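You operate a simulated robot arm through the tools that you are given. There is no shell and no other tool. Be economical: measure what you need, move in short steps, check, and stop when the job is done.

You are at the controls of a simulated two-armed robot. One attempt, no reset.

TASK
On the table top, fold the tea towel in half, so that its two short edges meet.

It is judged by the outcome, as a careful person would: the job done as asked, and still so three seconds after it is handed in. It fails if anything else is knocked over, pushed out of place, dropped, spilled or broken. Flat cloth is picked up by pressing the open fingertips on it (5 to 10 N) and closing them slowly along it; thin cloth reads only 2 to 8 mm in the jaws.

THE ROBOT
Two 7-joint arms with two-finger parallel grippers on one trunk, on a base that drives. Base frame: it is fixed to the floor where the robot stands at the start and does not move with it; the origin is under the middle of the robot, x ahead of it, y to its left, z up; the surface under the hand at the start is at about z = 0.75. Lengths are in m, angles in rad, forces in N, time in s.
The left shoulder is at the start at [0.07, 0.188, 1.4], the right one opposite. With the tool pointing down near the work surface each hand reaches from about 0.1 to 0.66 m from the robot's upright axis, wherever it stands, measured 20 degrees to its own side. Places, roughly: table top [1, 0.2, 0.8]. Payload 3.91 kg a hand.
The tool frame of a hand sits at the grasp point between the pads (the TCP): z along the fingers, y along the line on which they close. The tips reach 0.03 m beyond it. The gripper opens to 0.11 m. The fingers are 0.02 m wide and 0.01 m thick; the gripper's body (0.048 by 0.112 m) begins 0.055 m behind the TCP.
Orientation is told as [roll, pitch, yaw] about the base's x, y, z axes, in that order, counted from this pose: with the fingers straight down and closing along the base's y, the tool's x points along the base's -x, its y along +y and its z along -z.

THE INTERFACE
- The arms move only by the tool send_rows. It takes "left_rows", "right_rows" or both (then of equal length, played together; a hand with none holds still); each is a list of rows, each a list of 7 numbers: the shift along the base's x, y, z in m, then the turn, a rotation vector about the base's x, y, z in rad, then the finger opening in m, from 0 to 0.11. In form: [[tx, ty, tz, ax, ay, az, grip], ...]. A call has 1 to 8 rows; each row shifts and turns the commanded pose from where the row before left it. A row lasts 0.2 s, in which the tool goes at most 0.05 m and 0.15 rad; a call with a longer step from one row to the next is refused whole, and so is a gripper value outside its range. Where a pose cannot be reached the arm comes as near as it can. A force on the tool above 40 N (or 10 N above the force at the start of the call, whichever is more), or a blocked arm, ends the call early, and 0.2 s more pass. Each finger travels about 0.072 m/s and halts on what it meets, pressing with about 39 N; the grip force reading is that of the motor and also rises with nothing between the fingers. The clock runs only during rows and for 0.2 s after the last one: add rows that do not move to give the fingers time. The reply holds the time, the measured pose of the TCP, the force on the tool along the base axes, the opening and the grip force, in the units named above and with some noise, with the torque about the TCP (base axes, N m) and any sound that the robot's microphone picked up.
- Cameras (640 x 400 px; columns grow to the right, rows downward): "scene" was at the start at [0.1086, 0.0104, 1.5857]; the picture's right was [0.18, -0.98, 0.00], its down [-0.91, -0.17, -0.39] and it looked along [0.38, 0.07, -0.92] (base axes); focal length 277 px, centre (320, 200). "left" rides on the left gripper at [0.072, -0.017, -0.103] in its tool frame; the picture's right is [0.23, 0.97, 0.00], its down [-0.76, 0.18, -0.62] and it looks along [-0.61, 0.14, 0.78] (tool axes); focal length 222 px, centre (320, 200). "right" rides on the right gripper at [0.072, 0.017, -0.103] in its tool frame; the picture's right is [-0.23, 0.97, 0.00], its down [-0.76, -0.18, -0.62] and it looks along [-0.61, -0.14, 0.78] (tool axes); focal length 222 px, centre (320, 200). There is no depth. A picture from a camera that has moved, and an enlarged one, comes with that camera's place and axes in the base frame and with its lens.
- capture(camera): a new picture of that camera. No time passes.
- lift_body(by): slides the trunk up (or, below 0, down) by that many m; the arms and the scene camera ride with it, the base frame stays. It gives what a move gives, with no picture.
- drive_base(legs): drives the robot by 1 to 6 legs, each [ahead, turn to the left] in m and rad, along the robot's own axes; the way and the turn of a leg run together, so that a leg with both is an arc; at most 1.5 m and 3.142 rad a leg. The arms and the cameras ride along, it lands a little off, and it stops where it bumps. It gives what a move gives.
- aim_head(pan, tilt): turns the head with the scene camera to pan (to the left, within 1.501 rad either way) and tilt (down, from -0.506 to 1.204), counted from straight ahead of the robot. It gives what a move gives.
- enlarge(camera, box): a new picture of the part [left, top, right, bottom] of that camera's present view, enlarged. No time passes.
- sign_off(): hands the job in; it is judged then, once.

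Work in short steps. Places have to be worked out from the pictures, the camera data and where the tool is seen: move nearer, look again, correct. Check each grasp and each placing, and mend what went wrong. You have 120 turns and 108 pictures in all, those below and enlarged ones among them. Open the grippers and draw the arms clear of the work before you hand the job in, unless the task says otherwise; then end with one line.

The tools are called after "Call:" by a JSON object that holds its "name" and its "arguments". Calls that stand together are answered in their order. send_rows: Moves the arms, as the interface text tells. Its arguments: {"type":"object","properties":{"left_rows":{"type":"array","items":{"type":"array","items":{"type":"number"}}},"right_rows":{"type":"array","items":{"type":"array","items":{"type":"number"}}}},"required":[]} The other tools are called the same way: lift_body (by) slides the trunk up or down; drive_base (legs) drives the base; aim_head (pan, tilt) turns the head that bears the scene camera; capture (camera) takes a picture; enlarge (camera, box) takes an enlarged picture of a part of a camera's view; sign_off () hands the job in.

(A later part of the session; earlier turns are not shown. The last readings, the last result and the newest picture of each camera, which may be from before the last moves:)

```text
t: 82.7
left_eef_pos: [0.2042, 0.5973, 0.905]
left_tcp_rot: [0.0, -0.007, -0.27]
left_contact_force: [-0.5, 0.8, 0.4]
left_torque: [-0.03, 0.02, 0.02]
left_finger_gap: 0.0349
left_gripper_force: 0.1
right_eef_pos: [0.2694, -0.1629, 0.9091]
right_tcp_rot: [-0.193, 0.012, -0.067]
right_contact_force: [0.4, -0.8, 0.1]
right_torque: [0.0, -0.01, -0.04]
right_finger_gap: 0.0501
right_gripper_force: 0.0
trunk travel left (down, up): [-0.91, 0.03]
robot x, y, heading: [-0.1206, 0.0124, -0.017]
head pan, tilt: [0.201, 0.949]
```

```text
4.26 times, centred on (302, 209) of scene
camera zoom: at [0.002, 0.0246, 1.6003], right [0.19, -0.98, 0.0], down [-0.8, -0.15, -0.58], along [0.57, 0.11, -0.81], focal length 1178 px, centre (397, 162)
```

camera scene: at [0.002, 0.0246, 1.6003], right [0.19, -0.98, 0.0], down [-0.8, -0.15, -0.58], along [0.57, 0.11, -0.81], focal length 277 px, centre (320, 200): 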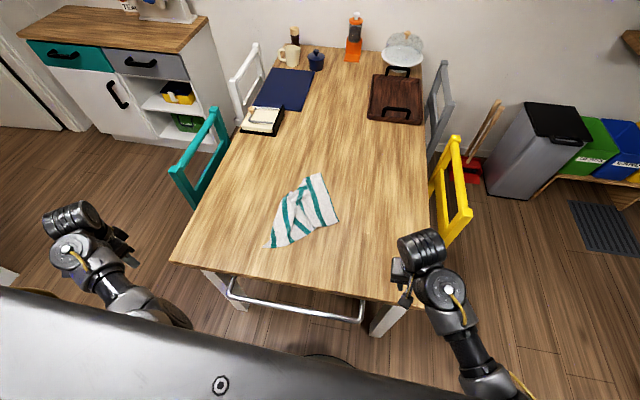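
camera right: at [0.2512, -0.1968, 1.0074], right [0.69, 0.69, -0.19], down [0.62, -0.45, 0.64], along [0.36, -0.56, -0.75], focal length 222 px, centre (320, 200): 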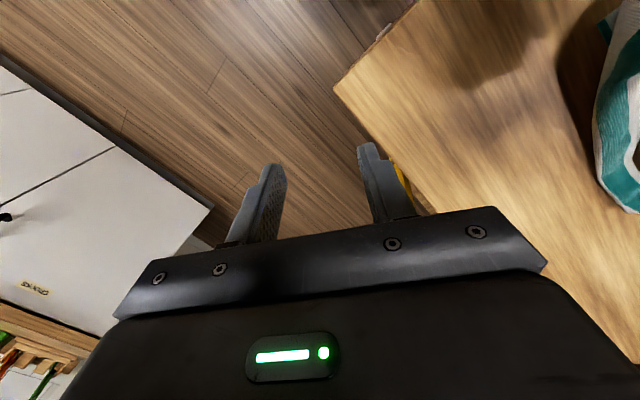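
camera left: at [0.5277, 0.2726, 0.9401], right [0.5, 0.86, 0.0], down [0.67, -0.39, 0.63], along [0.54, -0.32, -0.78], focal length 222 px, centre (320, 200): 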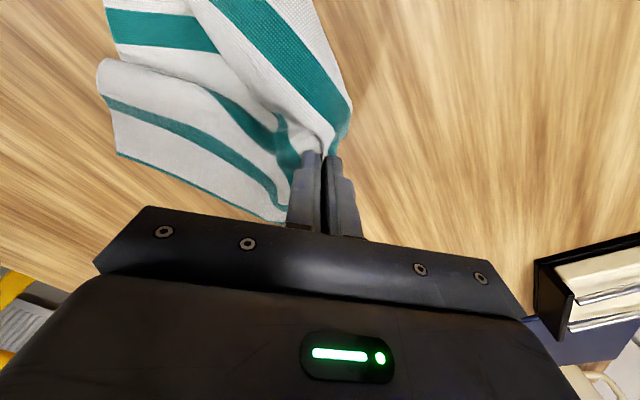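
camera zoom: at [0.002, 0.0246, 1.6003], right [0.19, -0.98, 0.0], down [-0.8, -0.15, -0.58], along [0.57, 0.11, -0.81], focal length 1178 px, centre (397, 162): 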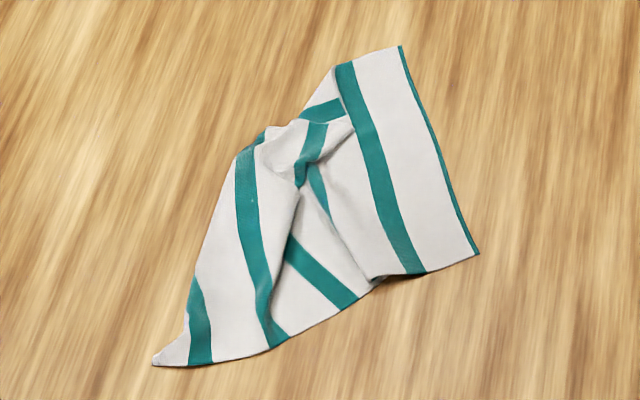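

The right short edge (thin teal border) lies flat, with corners at about (0.518, 0.055) and (0.734, 0.162). I'll drag the near one of these to the robot's right with the left hand, so that afterwards each hand can take one corner. First I drive back to the table and bring the left hand over.

Call:
{"name": "drive_base", "arguments": {"legs": [[0.12, 0.017]]}}

Call:
{"name": "send_rows", "arguments": {"left_rows": [[0.015, -0.02, 0, 0, 0, 0, 0.025], [0.025, -0.03, 0, 0, 0, 0, 0.025], [0.025, -0.04, 0, 0, 0, 0, 0.025], [0.025, -0.04, 0, 0, 0, 0, 0.025], [0.025, -0.04, 0, 0, 0, 0, 0.025], [0.025, -0.04, 0, 0, 0, 0, 0.025], [0.025, -0.04, 0, 0, 0, 0, 0.025], [0.02, -0.03, 0, 0, 0, 0, 0.025]]}}

Call:
{"name": "enlarge", "arguments": {"camera": "scene", "box": [220, 142, 380, 242]}}

```text
t: 83.9
left_eef_pos: [0.3155, 0.6018, 0.9051]
left_tcp_rot: [0.002, -0.005, -0.251]
left_contact_force: [-0.5, 0.6, 0.4]
left_torque: [0.02, 0.0, -0.03]
left_finger_gap: 0.0351
left_gripper_force: 0.0
right_eef_pos: [0.3928, -0.1577, 0.9093]
right_tcp_rot: [-0.191, 0.012, -0.05]
right_contact_force: [-0.7, 0.1, -0.4]
right_torque: [0.0, 0.0, 0.01]
right_finger_gap: 0.0498
right_gripper_force: 0.1
trunk travel left (down, up): [-0.91, 0.03]
robot x, y, heading: [0.0032, 0.012, 0.003]
head pan, tilt: [0.201, 0.949]
```

```text
t: 85.2
left_eef_pos: [0.4424, 0.4185, 0.9047]
left_tcp_rot: [0.005, -0.007, -0.272]
left_contact_force: [6.1, 6.4, -10.9]
left_torque: [-0.75, -0.22, -0.5]
left_finger_gap: 0.0253
left_gripper_force: 0.0
right_eef_pos: [0.3958, -0.1587, 0.9086]
right_tcp_rot: [-0.192, 0.014, -0.051]
right_contact_force: [0.2, -0.2, -0.7]
right_torque: [-0.01, 0.01, 0.03]
right_finger_gap: 0.0499
right_gripper_force: 0.0
trunk travel left (down, up): [-0.91, 0.03]
robot x, y, heading: [0.0014, 0.0117, 0.005]
head pan, tilt: [0.201, 0.949]
stopped in row 6 (left hand): the force on the tool passed its limit at 88 N (the readings are from after the stop); the commanded pose is now the measured one
```

```text
4.00 times, centred on (300, 192) of scene
camera zoom: at [0.1251, 0.0245, 1.6002], right [0.2, -0.98, 0.0], down [-0.8, -0.16, -0.58], along [0.57, 0.12, -0.81], focal length 1108 px, centre (400, 232)
```

zoom: 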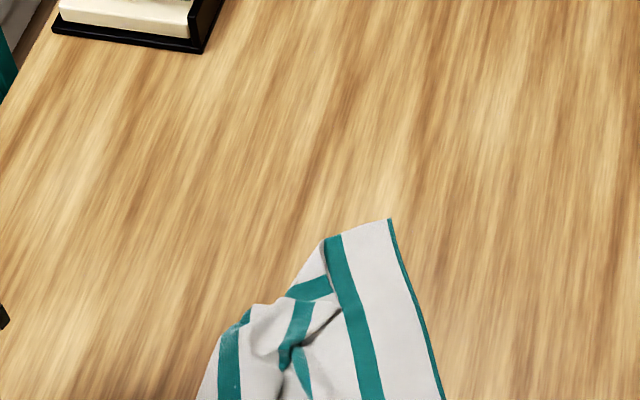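

The left arm met its own stop again at z≈0.9, so I yield downward and continue at a lower height.

Call:
{"name": "send_rows", "arguments": {"left_rows": [[0.002, 0.002, -0.006, 0, 0, 0, 0.025], [0.002, 0.002, -0.01, 0, 0, 0, 0.025], [0.002, 0, -0.012, 0, 0, 0, 0.025], [0.002, -0.005, -0.012, 0, 0, 0, 0.025], [0.005, -0.015, -0.005, 0, 0, 0, 0.025], [0.008, -0.025, 0, 0, 0, 0, 0.025], [0.008, -0.03, 0, 0, 0, 0, 0.025], [0.008, -0.03, 0, 0, 0, 0, 0.025]]}}

Call:
{"name": "send_rows", "arguments": {"left_rows": [[0.008, -0.03, 0, 0, 0, 0, 0.025], [0.008, -0.035, 0, 0, 0, 0, 0.025], [0.008, -0.035, 0, 0, 0, 0, 0.025], [0.006, -0.035, 0, 0, 0, 0, 0.025], [0.004, -0.035, 0, 0, 0, 0, 0.025], [0, -0.035, 0, 0, 0, 0, 0.025], [0, -0.03, 0, 0, 0, 0, 0.025], [0, -0.02, 0, 0, 0, 0, 0.025]]}}

Call:
{"name": "capture", "arguments": {"camera": "left"}}

```text
t: 87.0
left_eef_pos: [0.4778, 0.3184, 0.8613]
left_tcp_rot: [0.004, -0.008, -0.266]
left_contact_force: [0.3, 0.1, -0.1]
left_torque: [0.0, 0.0, 0.02]
left_finger_gap: 0.0248
left_gripper_force: 0.1
right_eef_pos: [0.3943, -0.1592, 0.9077]
right_tcp_rot: [-0.191, 0.013, -0.052]
right_contact_force: [-0.3, -0.2, -0.3]
right_torque: [-0.02, -0.03, 0.0]
right_finger_gap: 0.0498
right_gripper_force: 0.0
trunk travel left (down, up): [-0.91, 0.03]
robot x, y, heading: [0.0018, 0.0162, 0.002]
head pan, tilt: [0.201, 0.949]
```

```text
t: 88.8
left_eef_pos: [0.5123, 0.0616, 0.8591]
left_tcp_rot: [0.003, -0.007, -0.269]
left_contact_force: [-0.4, -0.3, -0.3]
left_torque: [0.01, 0.01, 0.04]
left_finger_gap: 0.0248
left_gripper_force: 0.0
right_eef_pos: [0.3959, -0.1584, 0.9062]
right_tcp_rot: [-0.194, 0.011, -0.051]
right_contact_force: [-0.6, -0.6, -0.2]
right_torque: [-0.01, -0.05, 0.02]
right_finger_gap: 0.05
right_gripper_force: 0.1
trunk travel left (down, up): [-0.91, 0.03]
robot x, y, heading: [0.0, 0.0109, 0.004]
head pan, tilt: [0.201, 0.949]
```

```text
58 pictures are left
camera left: at [0.437, 0.0636, 0.9622], right [0.04, 1.0, 0.0], down [0.78, -0.03, 0.63], along [0.63, -0.02, -0.78], focal length 222 px, centre (320, 200)
```

left: 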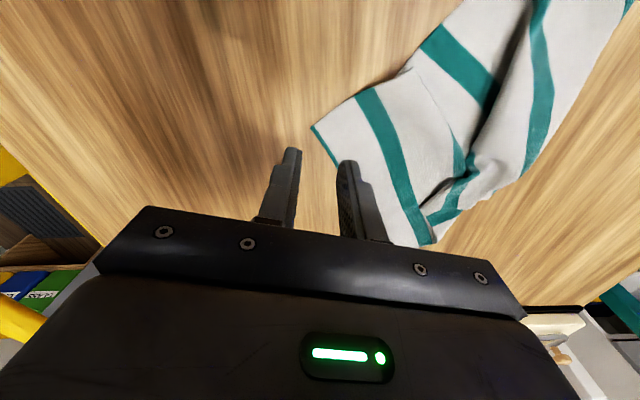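

The corner is confirmed at (0.516, 0.055). I lower just inside it.

Call:
{"name": "send_rows", "arguments": {"left_rows": [[0.003, 0.004, -0.005, 0, 0, 0, 0.025], [0.005, 0.006, -0.012, 0, 0, 0, 0.025], [0.004, 0.006, -0.016, 0, 0, 0, 0.025], [0, 0, -0.016, 0, 0, 0, 0.025], [0, 0, -0.014, 0, 0, 0, 0.025], [0, 0, -0.008, 0, 0, 0, 0.025], [0, 0, -0.004, 0, 0, 0, 0.025], [0, 0, -0.002, 0, 0, 0, 0.025]]}}

Call:
{"name": "capture", "arguments": {"camera": "left"}}

```text
t: 90.6
left_eef_pos: [0.5231, 0.0789, 0.7826]
left_tcp_rot: [0.005, -0.008, -0.267]
left_contact_force: [-0.2, 1.0, 0.7]
left_torque: [-0.01, 0.0, 0.02]
left_finger_gap: 0.0249
left_gripper_force: 0.0
right_eef_pos: [0.3937, -0.1585, 0.9078]
right_tcp_rot: [-0.192, 0.012, -0.051]
right_contact_force: [0.0, -0.3, -0.7]
right_torque: [0.02, -0.01, 0.04]
right_finger_gap: 0.0499
right_gripper_force: 0.0
trunk travel left (down, up): [-0.91, 0.03]
robot x, y, heading: [-0.0003, 0.0102, -0.001]
head pan, tilt: [0.201, 0.949]
```

```text
57 pictures are left
camera left: at [0.4483, 0.0808, 0.8843], right [0.04, 1.0, 0.0], down [0.78, -0.03, 0.63], along [0.63, -0.02, -0.78], focal length 222 px, centre (320, 200)
```

left: 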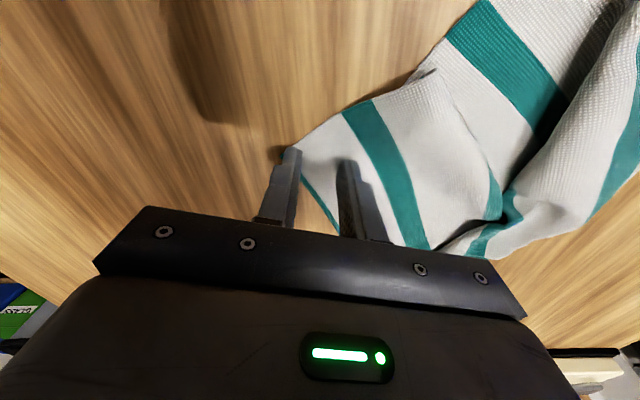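

The right-hand finger sits right on the tip, so I move 4 mm inward, press and close.

Call:
{"name": "send_rows", "arguments": {"left_rows": [[0.001, 0.004, 0, 0, 0, 0, 0.025], [0, 0, -0.0015, 0, 0, 0, 0.025], [0, 0, 0, 0, 0, 0, 0.025]]}}

```text
t: 91.4
left_eef_pos: [0.5253, 0.083, 0.7808]
left_tcp_rot: [0.002, -0.011, -0.269]
left_contact_force: [-0.5, -1.1, 6.7]
left_torque: [-0.1, 0.04, 0.0]
left_finger_gap: 0.0253
left_gripper_force: 0.4
right_eef_pos: [0.3943, -0.1591, 0.9083]
right_tcp_rot: [-0.191, 0.012, -0.05]
right_contact_force: [-0.6, -0.9, 0.1]
right_torque: [0.01, 0.04, 0.02]
right_finger_gap: 0.05
right_gripper_force: 0.1
trunk travel left (down, up): [-0.91, 0.03]
robot x, y, heading: [0.0011, 0.0115, 0.0]
head pan, tilt: [0.201, 0.949]
```

Call:
{"name": "send_rows", "arguments": {"left_rows": [[0, 0, 0, 0, 0, 0, 0.02], [0, 0, 0, 0, 0, 0, 0.015], [0, 0, 0, 0, 0, 0, 0.01], [0, 0, 0, 0, 0, 0, 0.005], [0, 0, 0, 0, 0, 0, 0], [0, 0, 0, 0, 0, 0, 0], [0, 0, 0.008, 0, 0, 0, 0], [0, 0, 0.012, 0, 0, 0, 0]]}}

Call:
{"name": "send_rows", "arguments": {"left_rows": [[0, -0.006, 0.008, 0, 0, 0, 0], [-0.002, -0.012, 0.008, 0, 0, 0, 0], [-0.004, -0.018, 0.005, 0, 0, 0, 0], [-0.004, -0.022, 0, 0, 0, 0, 0], [-0.004, -0.022, 0, 0, 0, 0, 0], [-0.004, -0.022, 0, 0, 0, 0, 0], [-0.004, -0.022, 0, 0, 0, 0, 0], [-0.002, -0.014, 0, 0, 0, 0, 0]]}}

Call:
{"name": "capture", "arguments": {"camera": "scene"}}

```text
t: 93.2
left_eef_pos: [0.5236, 0.0819, 0.8007]
left_tcp_rot: [0.003, -0.01, -0.268]
left_contact_force: [0.2, -0.6, -0.7]
left_torque: [0.01, -0.01, 0.0]
left_finger_gap: 0.0022
left_gripper_force: 39.3
right_eef_pos: [0.3946, -0.1575, 0.9077]
right_tcp_rot: [-0.192, 0.013, -0.051]
right_contact_force: [0.9, -0.2, -0.9]
right_torque: [0.0, -0.03, -0.01]
right_finger_gap: 0.05
right_gripper_force: 0.0
trunk travel left (down, up): [-0.91, 0.03]
robot x, y, heading: [-0.0, 0.0092, -0.003]
head pan, tilt: [0.201, 0.949]
```

```text
t: 95.0
left_eef_pos: [0.5203, 0.0558, 0.7871]
left_tcp_rot: [0.131, 0.02, -0.198]
left_contact_force: [-0.2, 0.2, 0.6]
left_torque: [-0.01, 0.01, -0.03]
left_finger_gap: 0.0023
left_gripper_force: 39.6
right_eef_pos: [0.3947, -0.157, 0.9071]
right_tcp_rot: [-0.192, 0.012, -0.05]
right_contact_force: [0.6, 0.0, -0.5]
right_torque: [-0.01, 0.02, -0.03]
right_finger_gap: 0.0499
right_gripper_force: 0.0
trunk travel left (down, up): [-0.91, 0.03]
robot x, y, heading: [-0.0036, 0.012, 0.002]
head pan, tilt: [0.201, 0.949]
stopped in row 8 (left hand): the arm was blocked; the commanded pose is now the measured one
```

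```text
56 pictures are left
camera scene: at [0.1242, 0.0254, 1.6003], right [0.2, -0.98, 0.0], down [-0.8, -0.16, -0.58], along [0.57, 0.12, -0.81], focal length 277 px, centre (320, 200)
```

scene: 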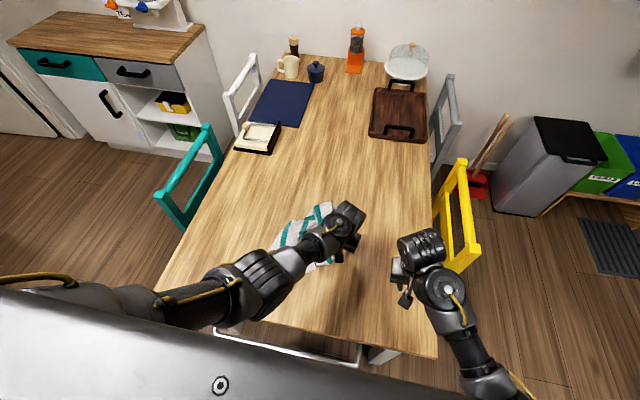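

The left hand can't cross further than that at this heading. I'll carry the corner to the right by turning the base instead: lift slightly, turn right by 0.4, release, and turn back.

Call:
{"name": "send_rows", "arguments": {"left_rows": [[0, 0.002, 0.008, 0, 0, 0, 0], [0, 0.002, 0.012, 0, 0, 0, 0], [0, 0, 0.012, 0, 0, 0, 0], [0, 0, 0, 0, 0, 0, 0]]}}

Call:
{"name": "drive_base", "arguments": {"legs": [[0, -0.4]]}}

Call:
{"name": "aim_head", "arguments": {"pan": 0.5, "tilt": 0.95}}

Call:
{"name": "capture", "arguments": {"camera": "scene"}}

Call:
{"name": "capture", "arguments": {"camera": "left"}}

```text
t: 96.0
left_eef_pos: [0.5183, 0.0583, 0.819]
left_tcp_rot: [0.129, 0.023, -0.201]
left_contact_force: [-0.1, 0.5, -0.1]
left_torque: [-0.02, -0.01, 0.0]
left_finger_gap: 0.002
left_gripper_force: 38.9
right_eef_pos: [0.394, -0.1575, 0.9079]
right_tcp_rot: [-0.193, 0.012, -0.05]
right_contact_force: [-0.5, 0.0, 0.0]
right_torque: [0.02, -0.02, 0.01]
right_finger_gap: 0.0501
right_gripper_force: 0.1
trunk travel left (down, up): [-0.91, 0.03]
robot x, y, heading: [0.0019, 0.014, 0.005]
head pan, tilt: [0.201, 0.949]
```

```text
t: 97.6
left_eef_pos: [0.4982, -0.1481, 0.8187]
left_tcp_rot: [0.129, 0.024, -0.6]
left_contact_force: [0.0, -0.6, 0.3]
left_torque: [-0.01, -0.01, 0.02]
left_finger_gap: 0.0023
left_gripper_force: 39.5
right_eef_pos: [0.2971, -0.2989, 0.9072]
right_tcp_rot: [-0.194, 0.013, -0.451]
right_contact_force: [-0.5, 0.2, 0.5]
right_torque: [0.01, 0.01, -0.02]
right_finger_gap: 0.0501
right_gripper_force: 0.1
trunk travel left (down, up): [-0.91, 0.03]
robot x, y, heading: [0.0021, 0.0137, -0.4]
head pan, tilt: [0.201, 0.949]
```

```text
t: 98.4
left_eef_pos: [0.4961, -0.1485, 0.8194]
left_tcp_rot: [0.129, 0.024, -0.6]
left_contact_force: [-0.2, 0.8, 0.7]
left_torque: [-0.02, 0.0, 0.02]
left_finger_gap: 0.0018
left_gripper_force: 38.8
right_eef_pos: [0.2975, -0.2976, 0.9082]
right_tcp_rot: [-0.192, 0.012, -0.451]
right_contact_force: [0.0, -1.3, 0.8]
right_torque: [0.03, 0.04, 0.01]
right_finger_gap: 0.05
right_gripper_force: 0.0
trunk travel left (down, up): [-0.91, 0.03]
robot x, y, heading: [0.0032, 0.0173, -0.397]
head pan, tilt: [0.499, 0.949]
```

```text
55 pictures are left
camera scene: at [0.1209, -0.0019, 1.6004], right [0.1, -0.99, 0.0], down [-0.81, -0.08, -0.58], along [0.58, 0.06, -0.81], focal length 277 px, centre (320, 200)
```

scene: 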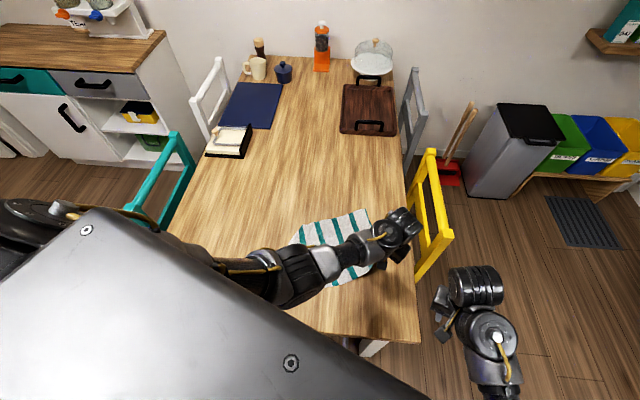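

```text
54 pictures are left
camera left: at [0.4215, -0.1342, 0.9204], right [0.36, 0.92, 0.13], down [0.69, -0.36, 0.62], along [0.62, -0.13, -0.77], focal length 222 px, centre (320, 200)
```

left: 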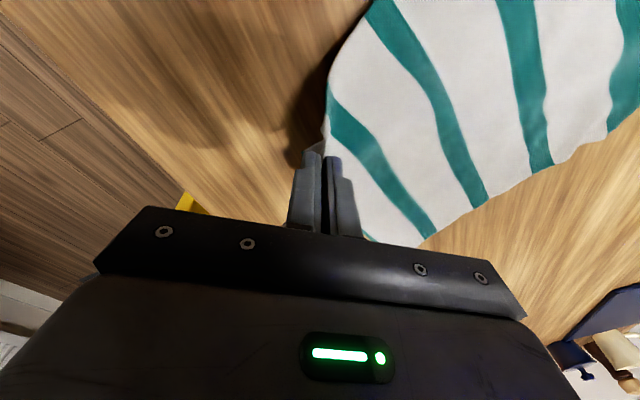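

Dragging has spread the towel almost flat. I lower, release and rise, then turn the base back and look.

Call:
{"name": "send_rows", "arguments": {"left_rows": [[0, 0, -0.01, 0, 0, 0, 0], [0, 0, -0.014, 0, 0, 0, 0], [0, 0, -0.008, 0, 0, 0, 0], [0, 0, 0, 0, 0, 0, 0.012], [0, 0, 0, 0, 0, 0, 0.03], [0, 0, 0.01, 0, 0, 0, 0.03], [0, 0, 0.025, 0, 0, 0, 0.03], [0, 0, 0.025, 0, 0, 0, 0.03]]}}

Call:
{"name": "drive_base", "arguments": {"legs": [[-0.06, 0], [0, 0.4]]}}

Call:
{"name": "aim_head", "arguments": {"pan": 0.0, "tilt": 1.0}}

Call:
{"name": "capture", "arguments": {"camera": "scene"}}

```text
t: 100.2
left_eef_pos: [0.4952, -0.1482, 0.8474]
left_tcp_rot: [0.129, 0.024, -0.602]
left_contact_force: [-0.6, 0.4, 0.6]
left_torque: [0.0, 0.01, 0.01]
left_finger_gap: 0.03
left_gripper_force: 0.1
right_eef_pos: [0.2976, -0.2983, 0.9078]
right_tcp_rot: [-0.192, 0.013, -0.451]
right_contact_force: [0.1, 0.4, -0.2]
right_torque: [0.01, -0.01, 0.0]
right_finger_gap: 0.05
right_gripper_force: 0.2
trunk travel left (down, up): [-0.91, 0.03]
robot x, y, heading: [0.0033, 0.0139, -0.399]
head pan, tilt: [0.499, 0.949]
```

```text
t: 102.4
left_eef_pos: [0.4634, 0.0795, 0.8475]
left_tcp_rot: [0.128, 0.022, -0.205]
left_contact_force: [-0.4, 0.6, 0.6]
left_torque: [-0.02, -0.04, -0.02]
left_finger_gap: 0.03
left_gripper_force: 0.0
right_eef_pos: [0.3395, -0.1354, 0.9071]
right_tcp_rot: [-0.193, 0.012, -0.057]
right_contact_force: [0.2, -0.7, -0.3]
right_torque: [0.01, -0.02, 0.03]
right_finger_gap: 0.05
right_gripper_force: 0.0
trunk travel left (down, up): [-0.91, 0.03]
robot x, y, heading: [-0.0529, 0.0313, 0.001]
head pan, tilt: [0.499, 0.949]
```

```text
t: 103.3
left_eef_pos: [0.4632, 0.079, 0.8475]
left_tcp_rot: [0.13, 0.023, -0.204]
left_contact_force: [-0.6, -0.3, 0.1]
left_torque: [-0.05, 0.0, 0.02]
left_finger_gap: 0.0298
left_gripper_force: 0.1
right_eef_pos: [0.3398, -0.1369, 0.9077]
right_tcp_rot: [-0.193, 0.015, -0.053]
right_contact_force: [0.1, 0.1, -0.9]
right_torque: [-0.03, 0.02, -0.04]
right_finger_gap: 0.0501
right_gripper_force: 0.0
trunk travel left (down, up): [-0.91, 0.03]
robot x, y, heading: [-0.0529, 0.0362, -0.002]
head pan, tilt: [0.0, 1.0]
```

```text
53 pictures are left
camera scene: at [0.0674, 0.0334, 1.5967], right [0.0, -1.0, 0.0], down [-0.84, 0.0, -0.54], along [0.54, 0.0, -0.84], focal length 277 px, centre (320, 200)
```

scene: 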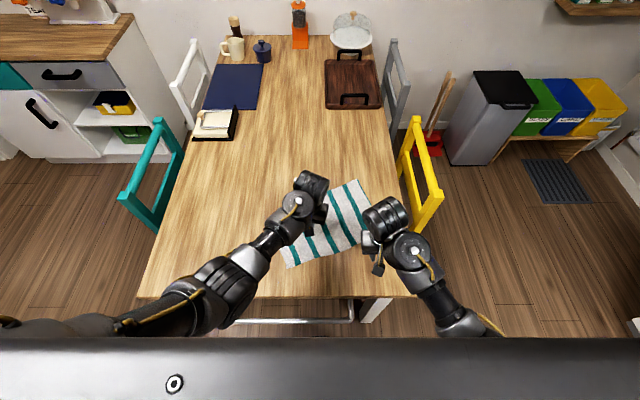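

I spread both hands sideways for an unobstructed view.

Call:
{"name": "send_rows", "arguments": {"left_rows": [[0, 0.01, 0, -0.03, 0, 0, 0.03], [0, 0.02, 0, -0.05, 0, 0.05, 0.03], [0, 0.03, 0, -0.05, 0, 0.05, 0.03], [0, 0.035, 0, 0, 0, 0.05, 0.03], [0, 0.035, 0, 0, 0, 0.03, 0.03], [0, 0.035, 0, 0, 0, 0.02, 0.03], [0, 0.02, 0, 0, 0, 0, 0.03]], "right_rows": [[0, -0.01, 0, 0.03, 0, 0.01, 0.03], [0, -0.02, 0, 0.05, 0, 0.02, 0.03], [0, -0.025, 0, 0.05, 0, 0.02, 0.03], [0, -0.025, 0, 0.05, 0, 0, 0.03], [0, -0.025, 0, 0.01, 0, 0, 0.03], [0, -0.02, 0, 0, 0, 0, 0.03], [0, -0.01, 0, 0, 0, 0, 0.03]]}}

Call:
{"name": "enlarge", "arguments": {"camera": "scene", "box": [240, 165, 400, 285]}}

```text
t: 104.1
left_eef_pos: [0.4626, 0.1285, 0.8474]
left_tcp_rot: [0.021, 0.003, -0.124]
left_contact_force: [-0.2, -0.9, -0.3]
left_torque: [0.0, -0.01, 0.0]
left_finger_gap: 0.03
left_gripper_force: 0.1
right_eef_pos: [0.3407, -0.1816, 0.9081]
right_tcp_rot: [-0.081, 0.01, -0.035]
right_contact_force: [7.1, 10.3, -13.7]
right_torque: [-1.48, -0.22, -0.89]
right_finger_gap: 0.0299
right_gripper_force: 0.1
trunk travel left (down, up): [-0.91, 0.03]
robot x, y, heading: [-0.0537, 0.0338, -0.001]
head pan, tilt: [0.0, 1.0]
stopped in row 3 (right hand): the force on the tool passed its limit at 130 N (the readings are from after the stop); the commanded pose is now the measured one
```

```text
3.33 times, centred on (320, 225) of scene
camera zoom: at [0.0667, 0.0345, 1.5968], right [0.0, -1.0, 0.0], down [-0.84, 0.0, -0.54], along [0.54, 0.0, -0.84], focal length 923 px, centre (320, 117)
```

zoom: 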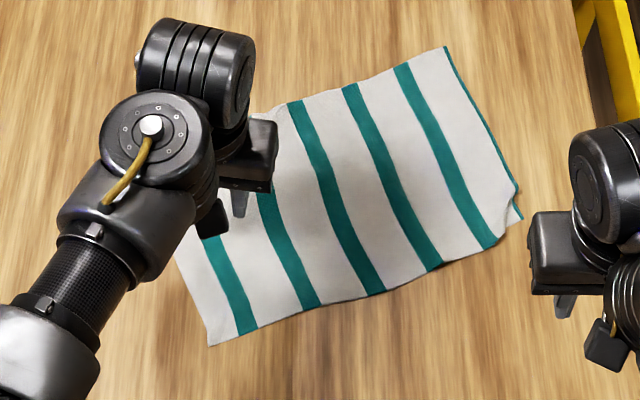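

The towel is now flat, rotated about 24°. Next I give each hand a corner of the left short edge: near-left (0.356, 0.138) for the right hand with the base turned left, then far-left for the left hand. First I relieve the right arm by lowering it and move the left hand out of the way.

Call:
{"name": "send_rows", "arguments": {"right_rows": [[0.002, 0.003, -0.006, 0, 0, 0, 0.03], [0.002, 0.003, -0.01, 0, 0, 0, 0.03], [0.002, 0, -0.012, 0.02, 0, 0, 0.03], [0, 0, -0.012, 0.03, 0, 0.02, 0.03], [0, 0, -0.006, 0.03, 0, 0.02, 0.03], [0, 0, 0, 0, 0, 0, 0.03]], "left_rows": [[0.005, 0.01, 0, 0, 0, 0.02, 0.03], [0.01, 0.02, 0, 0, 0, 0.04, 0.03], [0.015, 0.025, 0, 0, 0, 0.04, 0.03], [0.015, 0.025, 0, 0, 0, 0.02, 0.03], [0.01, 0.02, 0, 0, 0, 0, 0.03], [0.005, 0.01, 0, 0, 0, 0, 0.03]]}}

Call:
{"name": "drive_base", "arguments": {"legs": [[0, 0.45]]}}

Call:
{"name": "aim_head", "arguments": {"pan": -0.4, "tilt": 1.0}}

Call:
{"name": "capture", "arguments": {"camera": "scene"}}

Call:
{"name": "capture", "arguments": {"camera": "right"}}

```text
t: 105.5
left_eef_pos: [0.5233, 0.2376, 0.8489]
left_tcp_rot: [0.022, 0.004, -0.004]
left_contact_force: [-0.2, 0.2, -0.5]
left_torque: [0.02, 0.0, 0.0]
left_finger_gap: 0.0299
left_gripper_force: 0.1
right_eef_pos: [0.3461, -0.1759, 0.8618]
right_tcp_rot: [0.001, 0.013, 0.006]
right_contact_force: [0.2, -0.5, -0.9]
right_torque: [0.01, 0.03, 0.0]
right_finger_gap: 0.0299
right_gripper_force: 0.1
trunk travel left (down, up): [-0.91, 0.03]
robot x, y, heading: [-0.0532, 0.0369, 0.001]
head pan, tilt: [0.0, 1.0]
```

```text
t: 107.2
left_eef_pos: [0.3797, 0.4658, 0.8494]
left_tcp_rot: [0.02, 0.003, 0.442]
left_contact_force: [-0.4, 0.2, 0.0]
left_torque: [-0.04, -0.04, 0.0]
left_finger_gap: 0.03
left_gripper_force: 0.0
right_eef_pos: [0.3964, 0.0176, 0.862]
right_tcp_rot: [-0.001, 0.014, 0.453]
right_contact_force: [0.3, 0.0, -0.2]
right_torque: [0.0, -0.01, 0.01]
right_finger_gap: 0.03
right_gripper_force: 0.1
trunk travel left (down, up): [-0.91, 0.03]
robot x, y, heading: [-0.0536, 0.0329, 0.446]
head pan, tilt: [0.0, 1.0]
```

```text
t: 108.1
left_eef_pos: [0.3805, 0.4667, 0.8486]
left_tcp_rot: [0.021, 0.002, 0.442]
left_contact_force: [0.6, 0.4, 0.6]
left_torque: [0.0, 0.0, 0.01]
left_finger_gap: 0.0298
left_gripper_force: 0.1
right_eef_pos: [0.3973, 0.0175, 0.8625]
right_tcp_rot: [-0.001, 0.014, 0.453]
right_contact_force: [0.3, 1.1, 0.1]
right_torque: [0.0, -0.03, 0.01]
right_finger_gap: 0.0301
right_gripper_force: 0.1
trunk travel left (down, up): [-0.91, 0.03]
robot x, y, heading: [-0.0533, 0.0356, 0.447]
head pan, tilt: [-0.4, 1.0]
```

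```text
51 pictures are left
camera scene: at [0.0623, 0.0587, 1.5967], right [0.05, -1.0, 0.0], down [-0.84, -0.04, -0.54], along [0.54, 0.02, -0.84], focal length 277 px, centre (320, 200)
```

scene: 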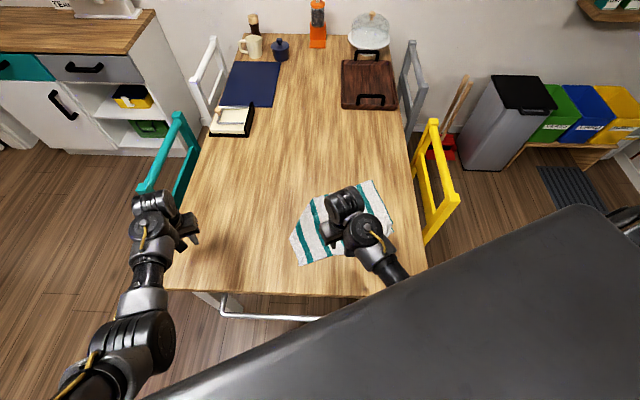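

```text
50 pictures are left
camera right: at [0.3251, 0.0008, 0.9663], right [-0.22, 0.98, 0.0], down [0.77, 0.18, 0.61], along [0.6, 0.13, -0.79], focal length 222 px, centre (320, 200)
```

right: 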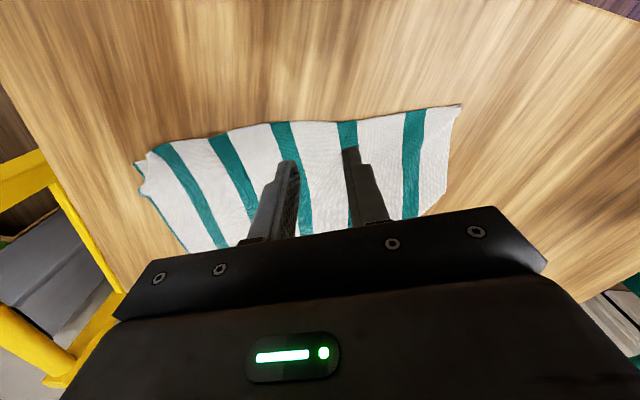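

The near-left corner is confirmed at about (0.353, 0.139). I bring the right hand just inside it, turning so that the fingers close across the corner.

Call:
{"name": "send_rows", "arguments": {"right_rows": [[-0.001, 0.006, 0, 0, 0, -0.06, 0.028], [-0.003, 0.012, 0, 0, 0, -0.11, 0.028], [-0.004, 0.018, -0.003, 0, 0, -0.13, 0.028], [-0.004, 0.02, -0.006, 0, 0, -0.13, 0.028], [-0.004, 0.02, -0.008, 0, 0, -0.13, 0.028], [-0.004, 0.018, -0.008, 0, 0, -0.12, 0.028], [-0.004, 0.013, -0.008, 0, 0, -0.1, 0.028], [-0.002, 0.008, -0.006, 0, 0, -0.04, 0.028]]}}

Call:
{"name": "capture", "arguments": {"camera": "right"}}

```text
t: 109.9
left_eef_pos: [0.3802, 0.4672, 0.8479]
left_tcp_rot: [0.021, 0.004, 0.441]
left_contact_force: [-0.3, -0.7, -0.3]
left_torque: [-0.03, 0.05, -0.02]
left_finger_gap: 0.0299
left_gripper_force: 0.0
right_eef_pos: [0.3711, 0.131, 0.8227]
right_tcp_rot: [-0.001, 0.011, -0.369]
right_contact_force: [0.0, -1.1, 0.7]
right_torque: [0.01, -0.01, -0.04]
right_finger_gap: 0.028
right_gripper_force: 0.2
trunk travel left (down, up): [-0.91, 0.03]
robot x, y, heading: [-0.0557, 0.0329, 0.44]
head pan, tilt: [-0.4, 1.0]
```

```text
49 pictures are left
camera right: at [0.3108, 0.1731, 0.9269], right [0.56, 0.83, 0.0], down [0.65, -0.44, 0.61], along [0.51, -0.35, -0.79], focal length 222 px, centre (320, 200)
```

right: 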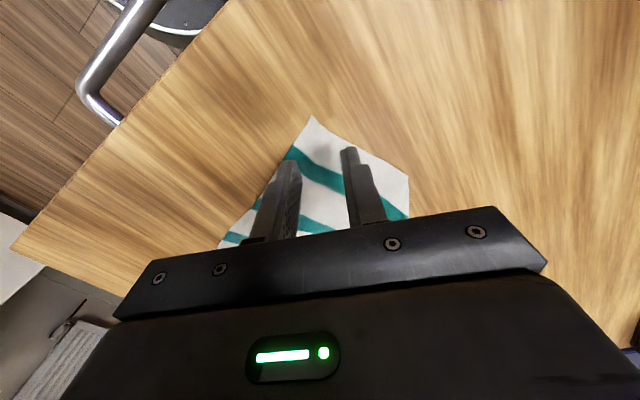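

The picture also shows that the far-left corner is tucked under along a diagonal. Lifting this near-left corner should let it swing free. I descend and press with the right hand.

Call:
{"name": "send_rows", "arguments": {"right_rows": [[0.001, -0.001, -0.01, 0, 0, 0, 0.028], [0.001, -0.001, -0.013, 0, 0, 0, 0.028], [0, 0, -0.01, 0, 0, 0, 0.028], [0, 0, -0.005, 0, 0, 0, 0.028], [0, 0, -0.002, 0, 0, 0, 0.028], [0, 0, -0.001, 0, 0, 0, 0.028], [0, 0, 0, 0, 0, 0, 0.028]]}}

```text
t: 111.5
left_eef_pos: [0.3805, 0.4657, 0.8481]
left_tcp_rot: [0.022, 0.001, 0.442]
left_contact_force: [0.4, 0.0, 0.2]
left_torque: [0.02, -0.02, 0.02]
left_finger_gap: 0.03
left_gripper_force: 0.1
right_eef_pos: [0.3734, 0.13, 0.7819]
right_tcp_rot: [0.0, 0.014, -0.367]
right_contact_force: [0.8, 0.1, 1.0]
right_torque: [-0.01, -0.01, 0.02]
right_finger_gap: 0.028
right_gripper_force: 0.1
trunk travel left (down, up): [-0.91, 0.03]
robot x, y, heading: [-0.053, 0.0367, 0.446]
head pan, tilt: [-0.4, 1.0]
```

Call:
{"name": "send_rows", "arguments": {"right_rows": [[0, 0, -0.0012, 0, 0, 0, 0.028], [0, 0, 0, 0, 0, 0, 0.028]]}}

```text
t: 112.1
left_eef_pos: [0.3807, 0.4666, 0.8497]
left_tcp_rot: [0.022, 0.003, 0.442]
left_contact_force: [0.8, 0.3, -0.8]
left_torque: [0.04, 0.03, 0.01]
left_finger_gap: 0.0299
left_gripper_force: 0.1
right_eef_pos: [0.3718, 0.1311, 0.7815]
right_tcp_rot: [0.001, 0.011, -0.368]
right_contact_force: [-0.1, -1.9, 5.9]
right_torque: [-0.01, 0.02, 0.01]
right_finger_gap: 0.0281
right_gripper_force: 0.0
trunk travel left (down, up): [-0.91, 0.03]
robot x, y, heading: [-0.0551, 0.0337, 0.444]
head pan, tilt: [-0.4, 1.0]
```

The press reads 6 N. I close and lift about 9 cm so the tucked corner can fall free.

Call:
{"name": "send_rows", "arguments": {"right_rows": [[0, 0, 0, 0, 0, 0, 0.022], [0, 0, 0, 0, 0, 0, 0.016], [0, 0, 0, 0, 0, 0, 0.01], [0, 0, 0, 0, 0, 0, 0.004], [0, 0, 0, 0, 0, 0, 0], [0, 0, 0, 0, 0, 0, 0], [0, 0, 0.008, 0, 0, 0, 0], [0, 0, 0.014, 0, 0, 0, 0]]}}

Call:
{"name": "send_rows", "arguments": {"right_rows": [[0.002, 0, 0.016, 0, 0, 0, 0], [0.003, 0, 0.018, 0, 0, 0, 0], [0.003, 0, 0.018, 0, 0, 0, 0], [0.003, 0, 0.014, 0, 0, 0, 0], [0.002, 0, 0.006, 0, 0, 0, 0], [0, 0, 0, 0, 0, 0, 0], [0, 0, 0, 0, 0, 0, 0]]}}

Call:
{"name": "capture", "arguments": {"camera": "right"}}

Call:
{"name": "enlarge", "arguments": {"camera": "scene", "box": [250, 165, 430, 285]}}

```text
t: 113.9
left_eef_pos: [0.3805, 0.4672, 0.8502]
left_tcp_rot: [0.022, 0.004, 0.442]
left_contact_force: [-0.1, 0.0, 0.1]
left_torque: [0.01, 0.03, -0.01]
left_finger_gap: 0.0301
left_gripper_force: 0.1
right_eef_pos: [0.3719, 0.1307, 0.8039]
right_tcp_rot: [-0.002, 0.015, -0.368]
right_contact_force: [0.7, 0.3, -0.4]
right_torque: [-0.03, 0.0, 0.0]
right_finger_gap: 0.0022
right_gripper_force: 38.8
trunk travel left (down, up): [-0.91, 0.03]
robot x, y, heading: [-0.051, 0.0381, 0.444]
head pan, tilt: [-0.4, 1.0]
```

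```text
t: 115.5
left_eef_pos: [0.3795, 0.4677, 0.8483]
left_tcp_rot: [0.02, 0.002, 0.442]
left_contact_force: [0.5, 0.2, 0.2]
left_torque: [0.04, 0.0, 0.0]
left_finger_gap: 0.0299
left_gripper_force: 0.1
right_eef_pos: [0.3864, 0.1312, 0.8739]
right_tcp_rot: [0.001, 0.014, -0.368]
right_contact_force: [0.3, 0.6, -0.4]
right_torque: [-0.02, 0.02, 0.03]
right_finger_gap: 0.0019
right_gripper_force: 39.4
trunk travel left (down, up): [-0.91, 0.03]
robot x, y, heading: [-0.0549, 0.0351, 0.451]
head pan, tilt: [-0.4, 1.0]
```

```text
48 pictures are left
camera right: at [0.3258, 0.1709, 0.9786], right [0.56, 0.83, 0.0], down [0.65, -0.44, 0.61], along [0.51, -0.35, -0.79], focal length 222 px, centre (320, 200)
```

right: 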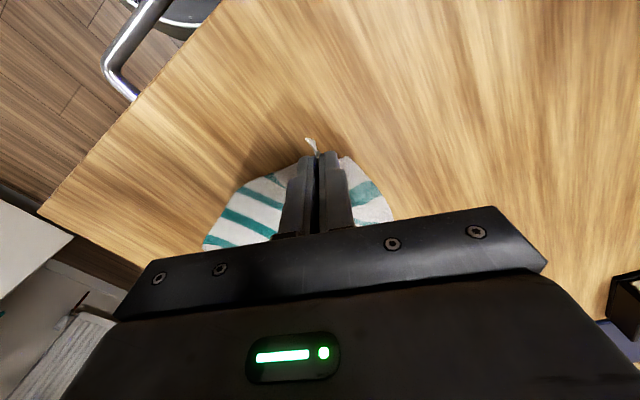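

```text
3.33 times, centred on (340, 225) of scene
camera zoom: at [0.0624, 0.0586, 1.5967], right [0.04, -1.0, 0.0], down [-0.84, -0.04, -0.54], along [0.54, 0.02, -0.84], focal length 923 px, centre (253, 117)
```

zoom: 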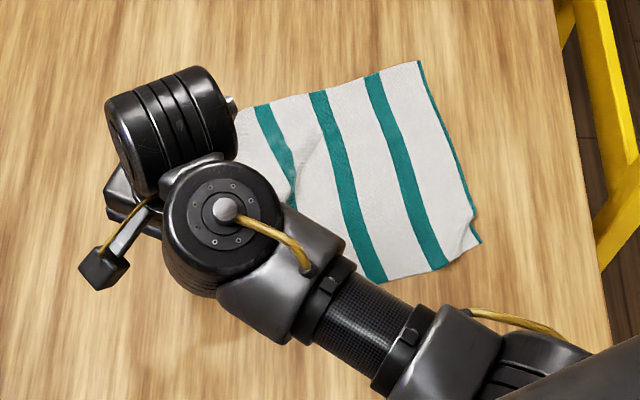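

I turn the base back. This swings the held corner to the right side and should unfold the tucked corner.

Call:
{"name": "drive_base", "arguments": {"legs": [[0, -0.45]]}}

Call:
{"name": "aim_head", "arguments": {"pan": 0.0, "tilt": 1.0}}

Call:
{"name": "enlarge", "arguments": {"camera": "scene", "box": [220, 150, 420, 290]}}

```text
t: 117.2
left_eef_pos: [0.5257, 0.232, 0.8494]
left_tcp_rot: [0.021, 0.003, -0.011]
left_contact_force: [0.1, -0.7, 0.3]
left_torque: [0.02, -0.02, 0.01]
left_finger_gap: 0.0299
left_gripper_force: 0.1
right_eef_pos: [0.3845, -0.073, 0.8745]
right_tcp_rot: [0.001, 0.014, -0.819]
right_contact_force: [-0.4, -0.2, -0.1]
right_torque: [-0.04, 0.0, 0.06]
right_finger_gap: 0.0023
right_gripper_force: 39.1
trunk travel left (down, up): [-0.91, 0.03]
robot x, y, heading: [-0.0518, 0.0347, -0.009]
head pan, tilt: [-0.4, 1.0]
```

```text
t: 118.1
left_eef_pos: [0.5257, 0.2334, 0.8489]
left_tcp_rot: [0.021, 0.004, -0.012]
left_contact_force: [-0.3, 0.5, -0.1]
left_torque: [0.01, 0.01, -0.01]
left_finger_gap: 0.03
left_gripper_force: 0.1
right_eef_pos: [0.3839, -0.0724, 0.8743]
right_tcp_rot: [0.0, 0.013, -0.821]
right_contact_force: [-0.1, 0.2, 0.1]
right_torque: [0.0, 0.02, 0.03]
right_finger_gap: 0.0021
right_gripper_force: 39.1
trunk travel left (down, up): [-0.91, 0.03]
robot x, y, heading: [-0.057, 0.0326, -0.01]
head pan, tilt: [0.0, 1.0]
```

```text
2.86 times, centred on (320, 220) of scene
camera zoom: at [0.0672, 0.0328, 1.5967], right [-0.01, -1.0, 0.0], down [-0.84, 0.01, -0.54], along [0.54, -0.01, -0.84], focal length 791 px, centre (320, 143)
```

zoom: 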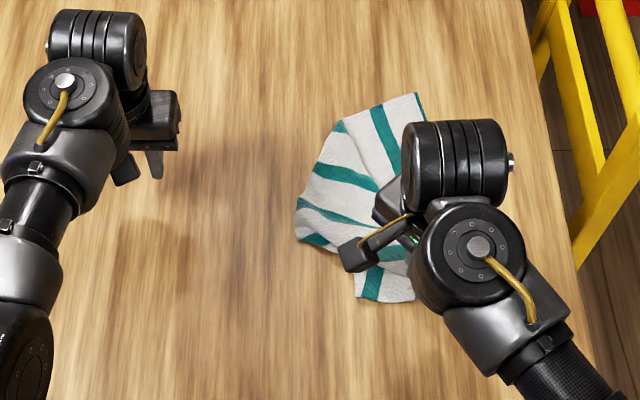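

The left edge now faces me. I lower the held corner slightly and drive the base back a bit, so the towel trails and straightens along x.

Call:
{"name": "send_rows", "arguments": {"right_rows": [[0, -0.004, -0.01, 0, 0, 0.05, 0], [0, -0.008, -0.014, 0, 0, 0.1, 0], [0, -0.01, -0.012, 0, 0, 0.1, 0], [0, -0.008, -0.008, 0, 0, 0.1, 0], [0, 0, 0, 0, 0, 0.05, 0]]}}

Call:
{"name": "drive_base", "arguments": {"legs": [[-0.1, 0]]}}

Call:
{"name": "capture", "arguments": {"camera": "scene"}}

Call:
{"name": "enlarge", "arguments": {"camera": "scene", "box": [240, 150, 440, 275]}}

```text
t: 119.3
left_eef_pos: [0.5254, 0.2323, 0.8494]
left_tcp_rot: [0.02, 0.004, -0.015]
left_contact_force: [0.6, -0.7, -0.8]
left_torque: [0.01, -0.04, 0.03]
left_finger_gap: 0.0302
left_gripper_force: 0.1
right_eef_pos: [0.3854, -0.1021, 0.8308]
right_tcp_rot: [-0.001, 0.012, -0.42]
right_contact_force: [-0.4, 0.1, -0.1]
right_torque: [-0.04, 0.03, -0.06]
right_finger_gap: 0.0022
right_gripper_force: 39.2
trunk travel left (down, up): [-0.91, 0.03]
robot x, y, heading: [-0.0543, 0.0371, -0.007]
head pan, tilt: [0.0, 1.0]
```

```text
t: 120.4
left_eef_pos: [0.4271, 0.2328, 0.8486]
left_tcp_rot: [0.02, 0.004, -0.015]
left_contact_force: [0.4, 0.2, 0.1]
left_torque: [-0.04, 0.01, -0.02]
left_finger_gap: 0.0302
left_gripper_force: 0.0
right_eef_pos: [0.2861, -0.1028, 0.8313]
right_tcp_rot: [-0.001, 0.014, -0.423]
right_contact_force: [0.2, -0.1, 0.0]
right_torque: [0.02, 0.04, -0.02]
right_finger_gap: 0.0022
right_gripper_force: 39.2
trunk travel left (down, up): [-0.91, 0.03]
robot x, y, heading: [-0.1532, 0.0336, -0.007]
head pan, tilt: [0.0, 1.0]
```

```text
45 pictures are left
camera scene: at [-0.0312, 0.0337, 1.5967], right [-0.01, -1.0, 0.0], down [-0.84, 0.01, -0.54], along [0.54, -0.01, -0.84], focal length 277 px, centre (320, 200)
```

scene: 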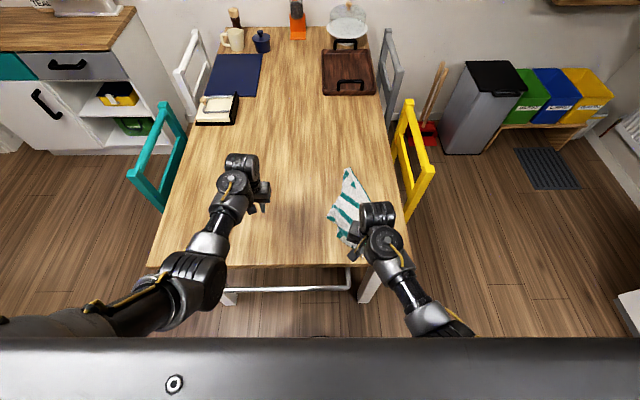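

```text
3.20 times, centred on (340, 212) of scene
camera zoom: at [-0.0312, 0.0337, 1.5967], right [-0.01, -1.0, 0.0], down [-0.84, 0.01, -0.54], along [0.54, -0.01, -0.84], focal length 886 px, centre (256, 160)
```

zoom: 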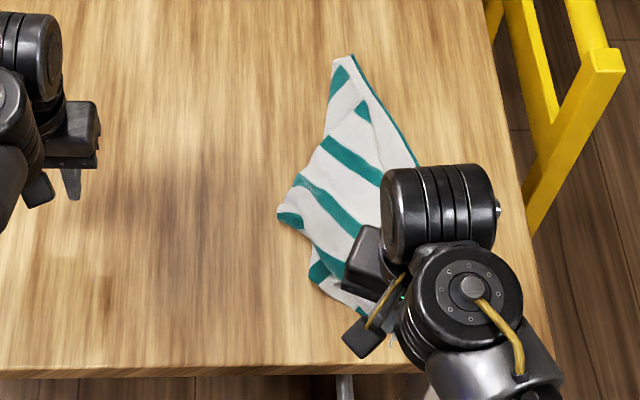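

I bring the left hand nearer and turn it to look at the flap where the far-left corner should be.

Call:
{"name": "send_rows", "arguments": {"left_rows": [[0, -0.005, 0, 0, 0, -0.08, 0.03], [0, -0.01, 0, 0, 0, -0.13, 0.03], [0, -0.012, 0, 0, 0, -0.14, 0.03], [0, -0.012, 0, 0, 0, -0.14, 0.03], [0, -0.012, 0, 0, 0, -0.14, 0.03], [0, -0.01, 0, 0, 0, -0.14, 0.03], [0, -0.01, 0, 0, 0, -0.14, 0.03], [0, -0.005, 0, 0, 0, -0.1, 0.03]]}}

Call:
{"name": "capture", "arguments": {"camera": "left"}}

```text
t: 122.2
left_eef_pos: [0.4254, 0.1565, 0.8488]
left_tcp_rot: [0.021, 0.003, -1.025]
left_contact_force: [0.7, 0.2, -0.5]
left_torque: [0.02, 0.02, -0.01]
left_finger_gap: 0.0302
left_gripper_force: 0.1
right_eef_pos: [0.2854, -0.1026, 0.8309]
right_tcp_rot: [0.0, 0.013, -0.422]
right_contact_force: [-0.9, -0.2, 0.2]
right_torque: [-0.02, 0.0, -0.04]
right_finger_gap: 0.0023
right_gripper_force: 38.8
trunk travel left (down, up): [-0.91, 0.03]
robot x, y, heading: [-0.157, 0.0325, -0.01]
head pan, tilt: [0.0, 1.0]
```

```text
43 pictures are left
camera left: at [0.3738, 0.2075, 0.9518], right [0.71, 0.7, 0.02], down [0.54, -0.57, 0.62], along [0.45, -0.43, -0.78], focal length 222 px, centre (320, 200)
```

left: 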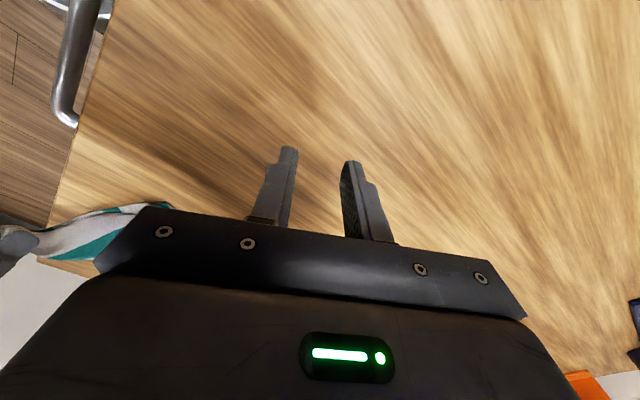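

The tucked far-left corner is still hidden. The short edge is only 0.245 m long, so pulling the held near-left corner well to the left will draw the far-left corner out and line the short edge up sideways in front of me. I do that by turning the base left.

Call:
{"name": "drive_base", "arguments": {"legs": [[0, 0.6], [0.1, 0]]}}

Call:
{"name": "aim_head", "arguments": {"pan": -0.6, "tilt": 1.0}}

Call:
{"name": "enlarge", "arguments": {"camera": "scene", "box": [220, 140, 440, 290]}}

```text
t: 125.0
left_eef_pos: [0.3405, 0.5204, 0.8487]
left_tcp_rot: [0.021, 0.004, -0.422]
left_contact_force: [0.5, -0.8, 0.7]
left_torque: [0.03, 0.0, -0.01]
left_finger_gap: 0.0302
left_gripper_force: 0.1
right_eef_pos: [0.3706, 0.2285, 0.8316]
right_tcp_rot: [0.0, 0.011, 0.177]
right_contact_force: [0.5, 0.8, 0.4]
right_torque: [-0.04, 0.01, -0.08]
right_finger_gap: 0.0025
right_gripper_force: 39.3
trunk travel left (down, up): [-0.91, 0.03]
robot x, y, heading: [-0.0658, 0.092, 0.589]
head pan, tilt: [0.0, 1.0]
```

```text
t: 126.0
left_eef_pos: [0.341, 0.52, 0.8491]
left_tcp_rot: [0.021, 0.005, -0.423]
left_contact_force: [-0.5, -0.9, -0.5]
left_torque: [0.05, 0.01, 0.04]
left_finger_gap: 0.0301
left_gripper_force: 0.0
right_eef_pos: [0.3714, 0.2271, 0.8317]
right_tcp_rot: [-0.001, 0.013, 0.178]
right_contact_force: [-0.5, 0.1, 0.0]
right_torque: [0.0, 0.01, -0.09]
right_finger_gap: 0.0023
right_gripper_force: 38.8
trunk travel left (down, up): [-0.91, 0.03]
robot x, y, heading: [-0.0684, 0.0902, 0.585]
head pan, tilt: [-0.6, 1.0]
```

```text
2.67 times, centred on (330, 215) of scene
camera zoom: at [0.044, 0.1188, 1.5968], right [-0.01, -1.0, 0.0], down [-0.84, 0.01, -0.54], along [0.54, 0.0, -0.84], focal length 738 px, centre (293, 160)
```

zoom: 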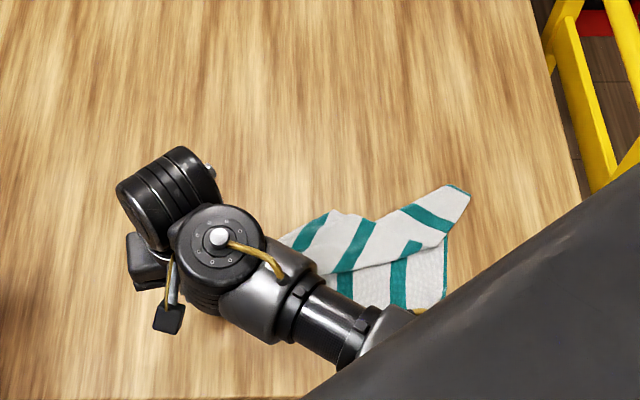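

I lay the corner down here, release, turn back to face the table and look.

Call:
{"name": "send_rows", "arguments": {"right_rows": [[0, 0, -0.01, 0, 0, 0, 0], [0, 0, -0.02, 0, 0, 0, 0], [0, 0, -0.014, 0, 0, 0, 0], [0, 0, -0.003, 0, 0, 0, 0], [0, 0, 0, 0, 0, 0, 0.015], [0, 0, 0, 0, 0, 0, 0.03], [0, 0, 0.015, 0, 0, 0, 0.03], [0, 0, 0.025, 0, 0, 0, 0.03]]}}

Call:
{"name": "send_rows", "arguments": {"right_rows": [[0, 0, 0.015, 0, 0, 0, 0.03], [0, 0, 0.005, 0, 0, 0, 0.03]]}}

Call:
{"name": "drive_base", "arguments": {"legs": [[-0.1, 0], [0, -0.59]]}}

Call:
{"name": "aim_head", "arguments": {"pan": 0.0, "tilt": 0.95}}

Call:
{"name": "enlarge", "arguments": {"camera": "scene", "box": [220, 150, 420, 275]}}

```text
t: 127.8
left_eef_pos: [0.3412, 0.5205, 0.8499]
left_tcp_rot: [0.021, 0.003, -0.423]
left_contact_force: [0.1, -0.2, -0.5]
left_torque: [0.01, 0.0, 0.02]
left_finger_gap: 0.0298
left_gripper_force: 0.0
right_eef_pos: [0.3723, 0.2258, 0.8241]
right_tcp_rot: [0.0, 0.015, 0.178]
right_contact_force: [0.3, -0.7, -0.5]
right_torque: [0.01, 0.01, 0.01]
right_finger_gap: 0.0302
right_gripper_force: 0.1
trunk travel left (down, up): [-0.91, 0.03]
robot x, y, heading: [-0.0689, 0.089, 0.589]
head pan, tilt: [-0.6, 1.0]
```

```text
t: 128.4
left_eef_pos: [0.3406, 0.5206, 0.8499]
left_tcp_rot: [0.022, 0.003, -0.423]
left_contact_force: [0.1, -0.3, 0.5]
left_torque: [-0.01, 0.0, -0.02]
left_finger_gap: 0.0303
left_gripper_force: 0.1
right_eef_pos: [0.3713, 0.2247, 0.8435]
right_tcp_rot: [-0.001, 0.014, 0.178]
right_contact_force: [-0.8, 0.2, 0.0]
right_torque: [-0.02, 0.01, 0.03]
right_finger_gap: 0.03
right_gripper_force: 0.1
trunk travel left (down, up): [-0.91, 0.03]
robot x, y, heading: [-0.0633, 0.0961, 0.588]
head pan, tilt: [-0.6, 1.0]
```

```text
t: 131.2
left_eef_pos: [0.4295, 0.1647, 0.8483]
left_tcp_rot: [0.021, 0.002, -1.016]
left_contact_force: [0.0, -0.1, 0.1]
left_torque: [0.0, 0.03, 0.03]
left_finger_gap: 0.0302
left_gripper_force: 0.1
right_eef_pos: [0.2897, -0.0975, 0.8451]
right_tcp_rot: [-0.002, 0.012, -0.415]
right_contact_force: [-0.3, -0.4, 0.0]
right_torque: [0.0, -0.01, -0.03]
right_finger_gap: 0.0299
right_gripper_force: 0.1
trunk travel left (down, up): [-0.91, 0.03]
robot x, y, heading: [-0.15, 0.0347, 0.002]
head pan, tilt: [-0.6, 1.0]
```

```text
t: 132.2
left_eef_pos: [0.4296, 0.1644, 0.8472]
left_tcp_rot: [0.021, 0.004, -1.017]
left_contact_force: [0.4, 0.3, -0.2]
left_torque: [0.02, -0.02, 0.0]
left_finger_gap: 0.0301
left_gripper_force: 0.0
right_eef_pos: [0.2897, -0.0966, 0.8427]
right_tcp_rot: [-0.002, 0.013, -0.414]
right_contact_force: [-0.4, -0.5, 0.0]
right_torque: [0.03, 0.0, -0.01]
right_finger_gap: 0.0299
right_gripper_force: 0.0
trunk travel left (down, up): [-0.91, 0.03]
robot x, y, heading: [-0.15, 0.0395, -0.003]
head pan, tilt: [0.0, 0.949]
```

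```text
3.20 times, centred on (320, 212) of scene
camera zoom: at [-0.025, 0.0372, 1.6003], right [0.0, -1.0, 0.0], down [-0.81, 0.0, -0.58], along [0.58, 0.0, -0.81], focal length 886 px, centre (320, 160)
```

zoom: 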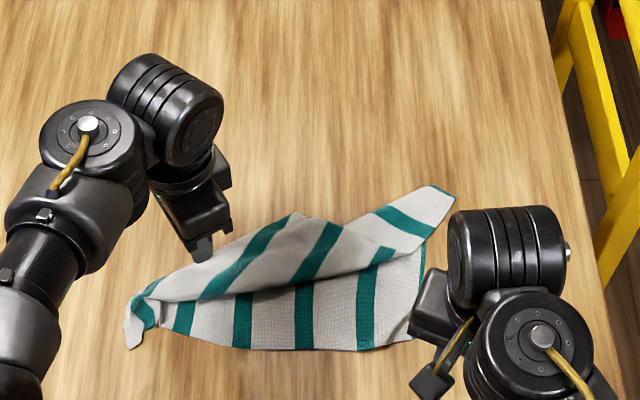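

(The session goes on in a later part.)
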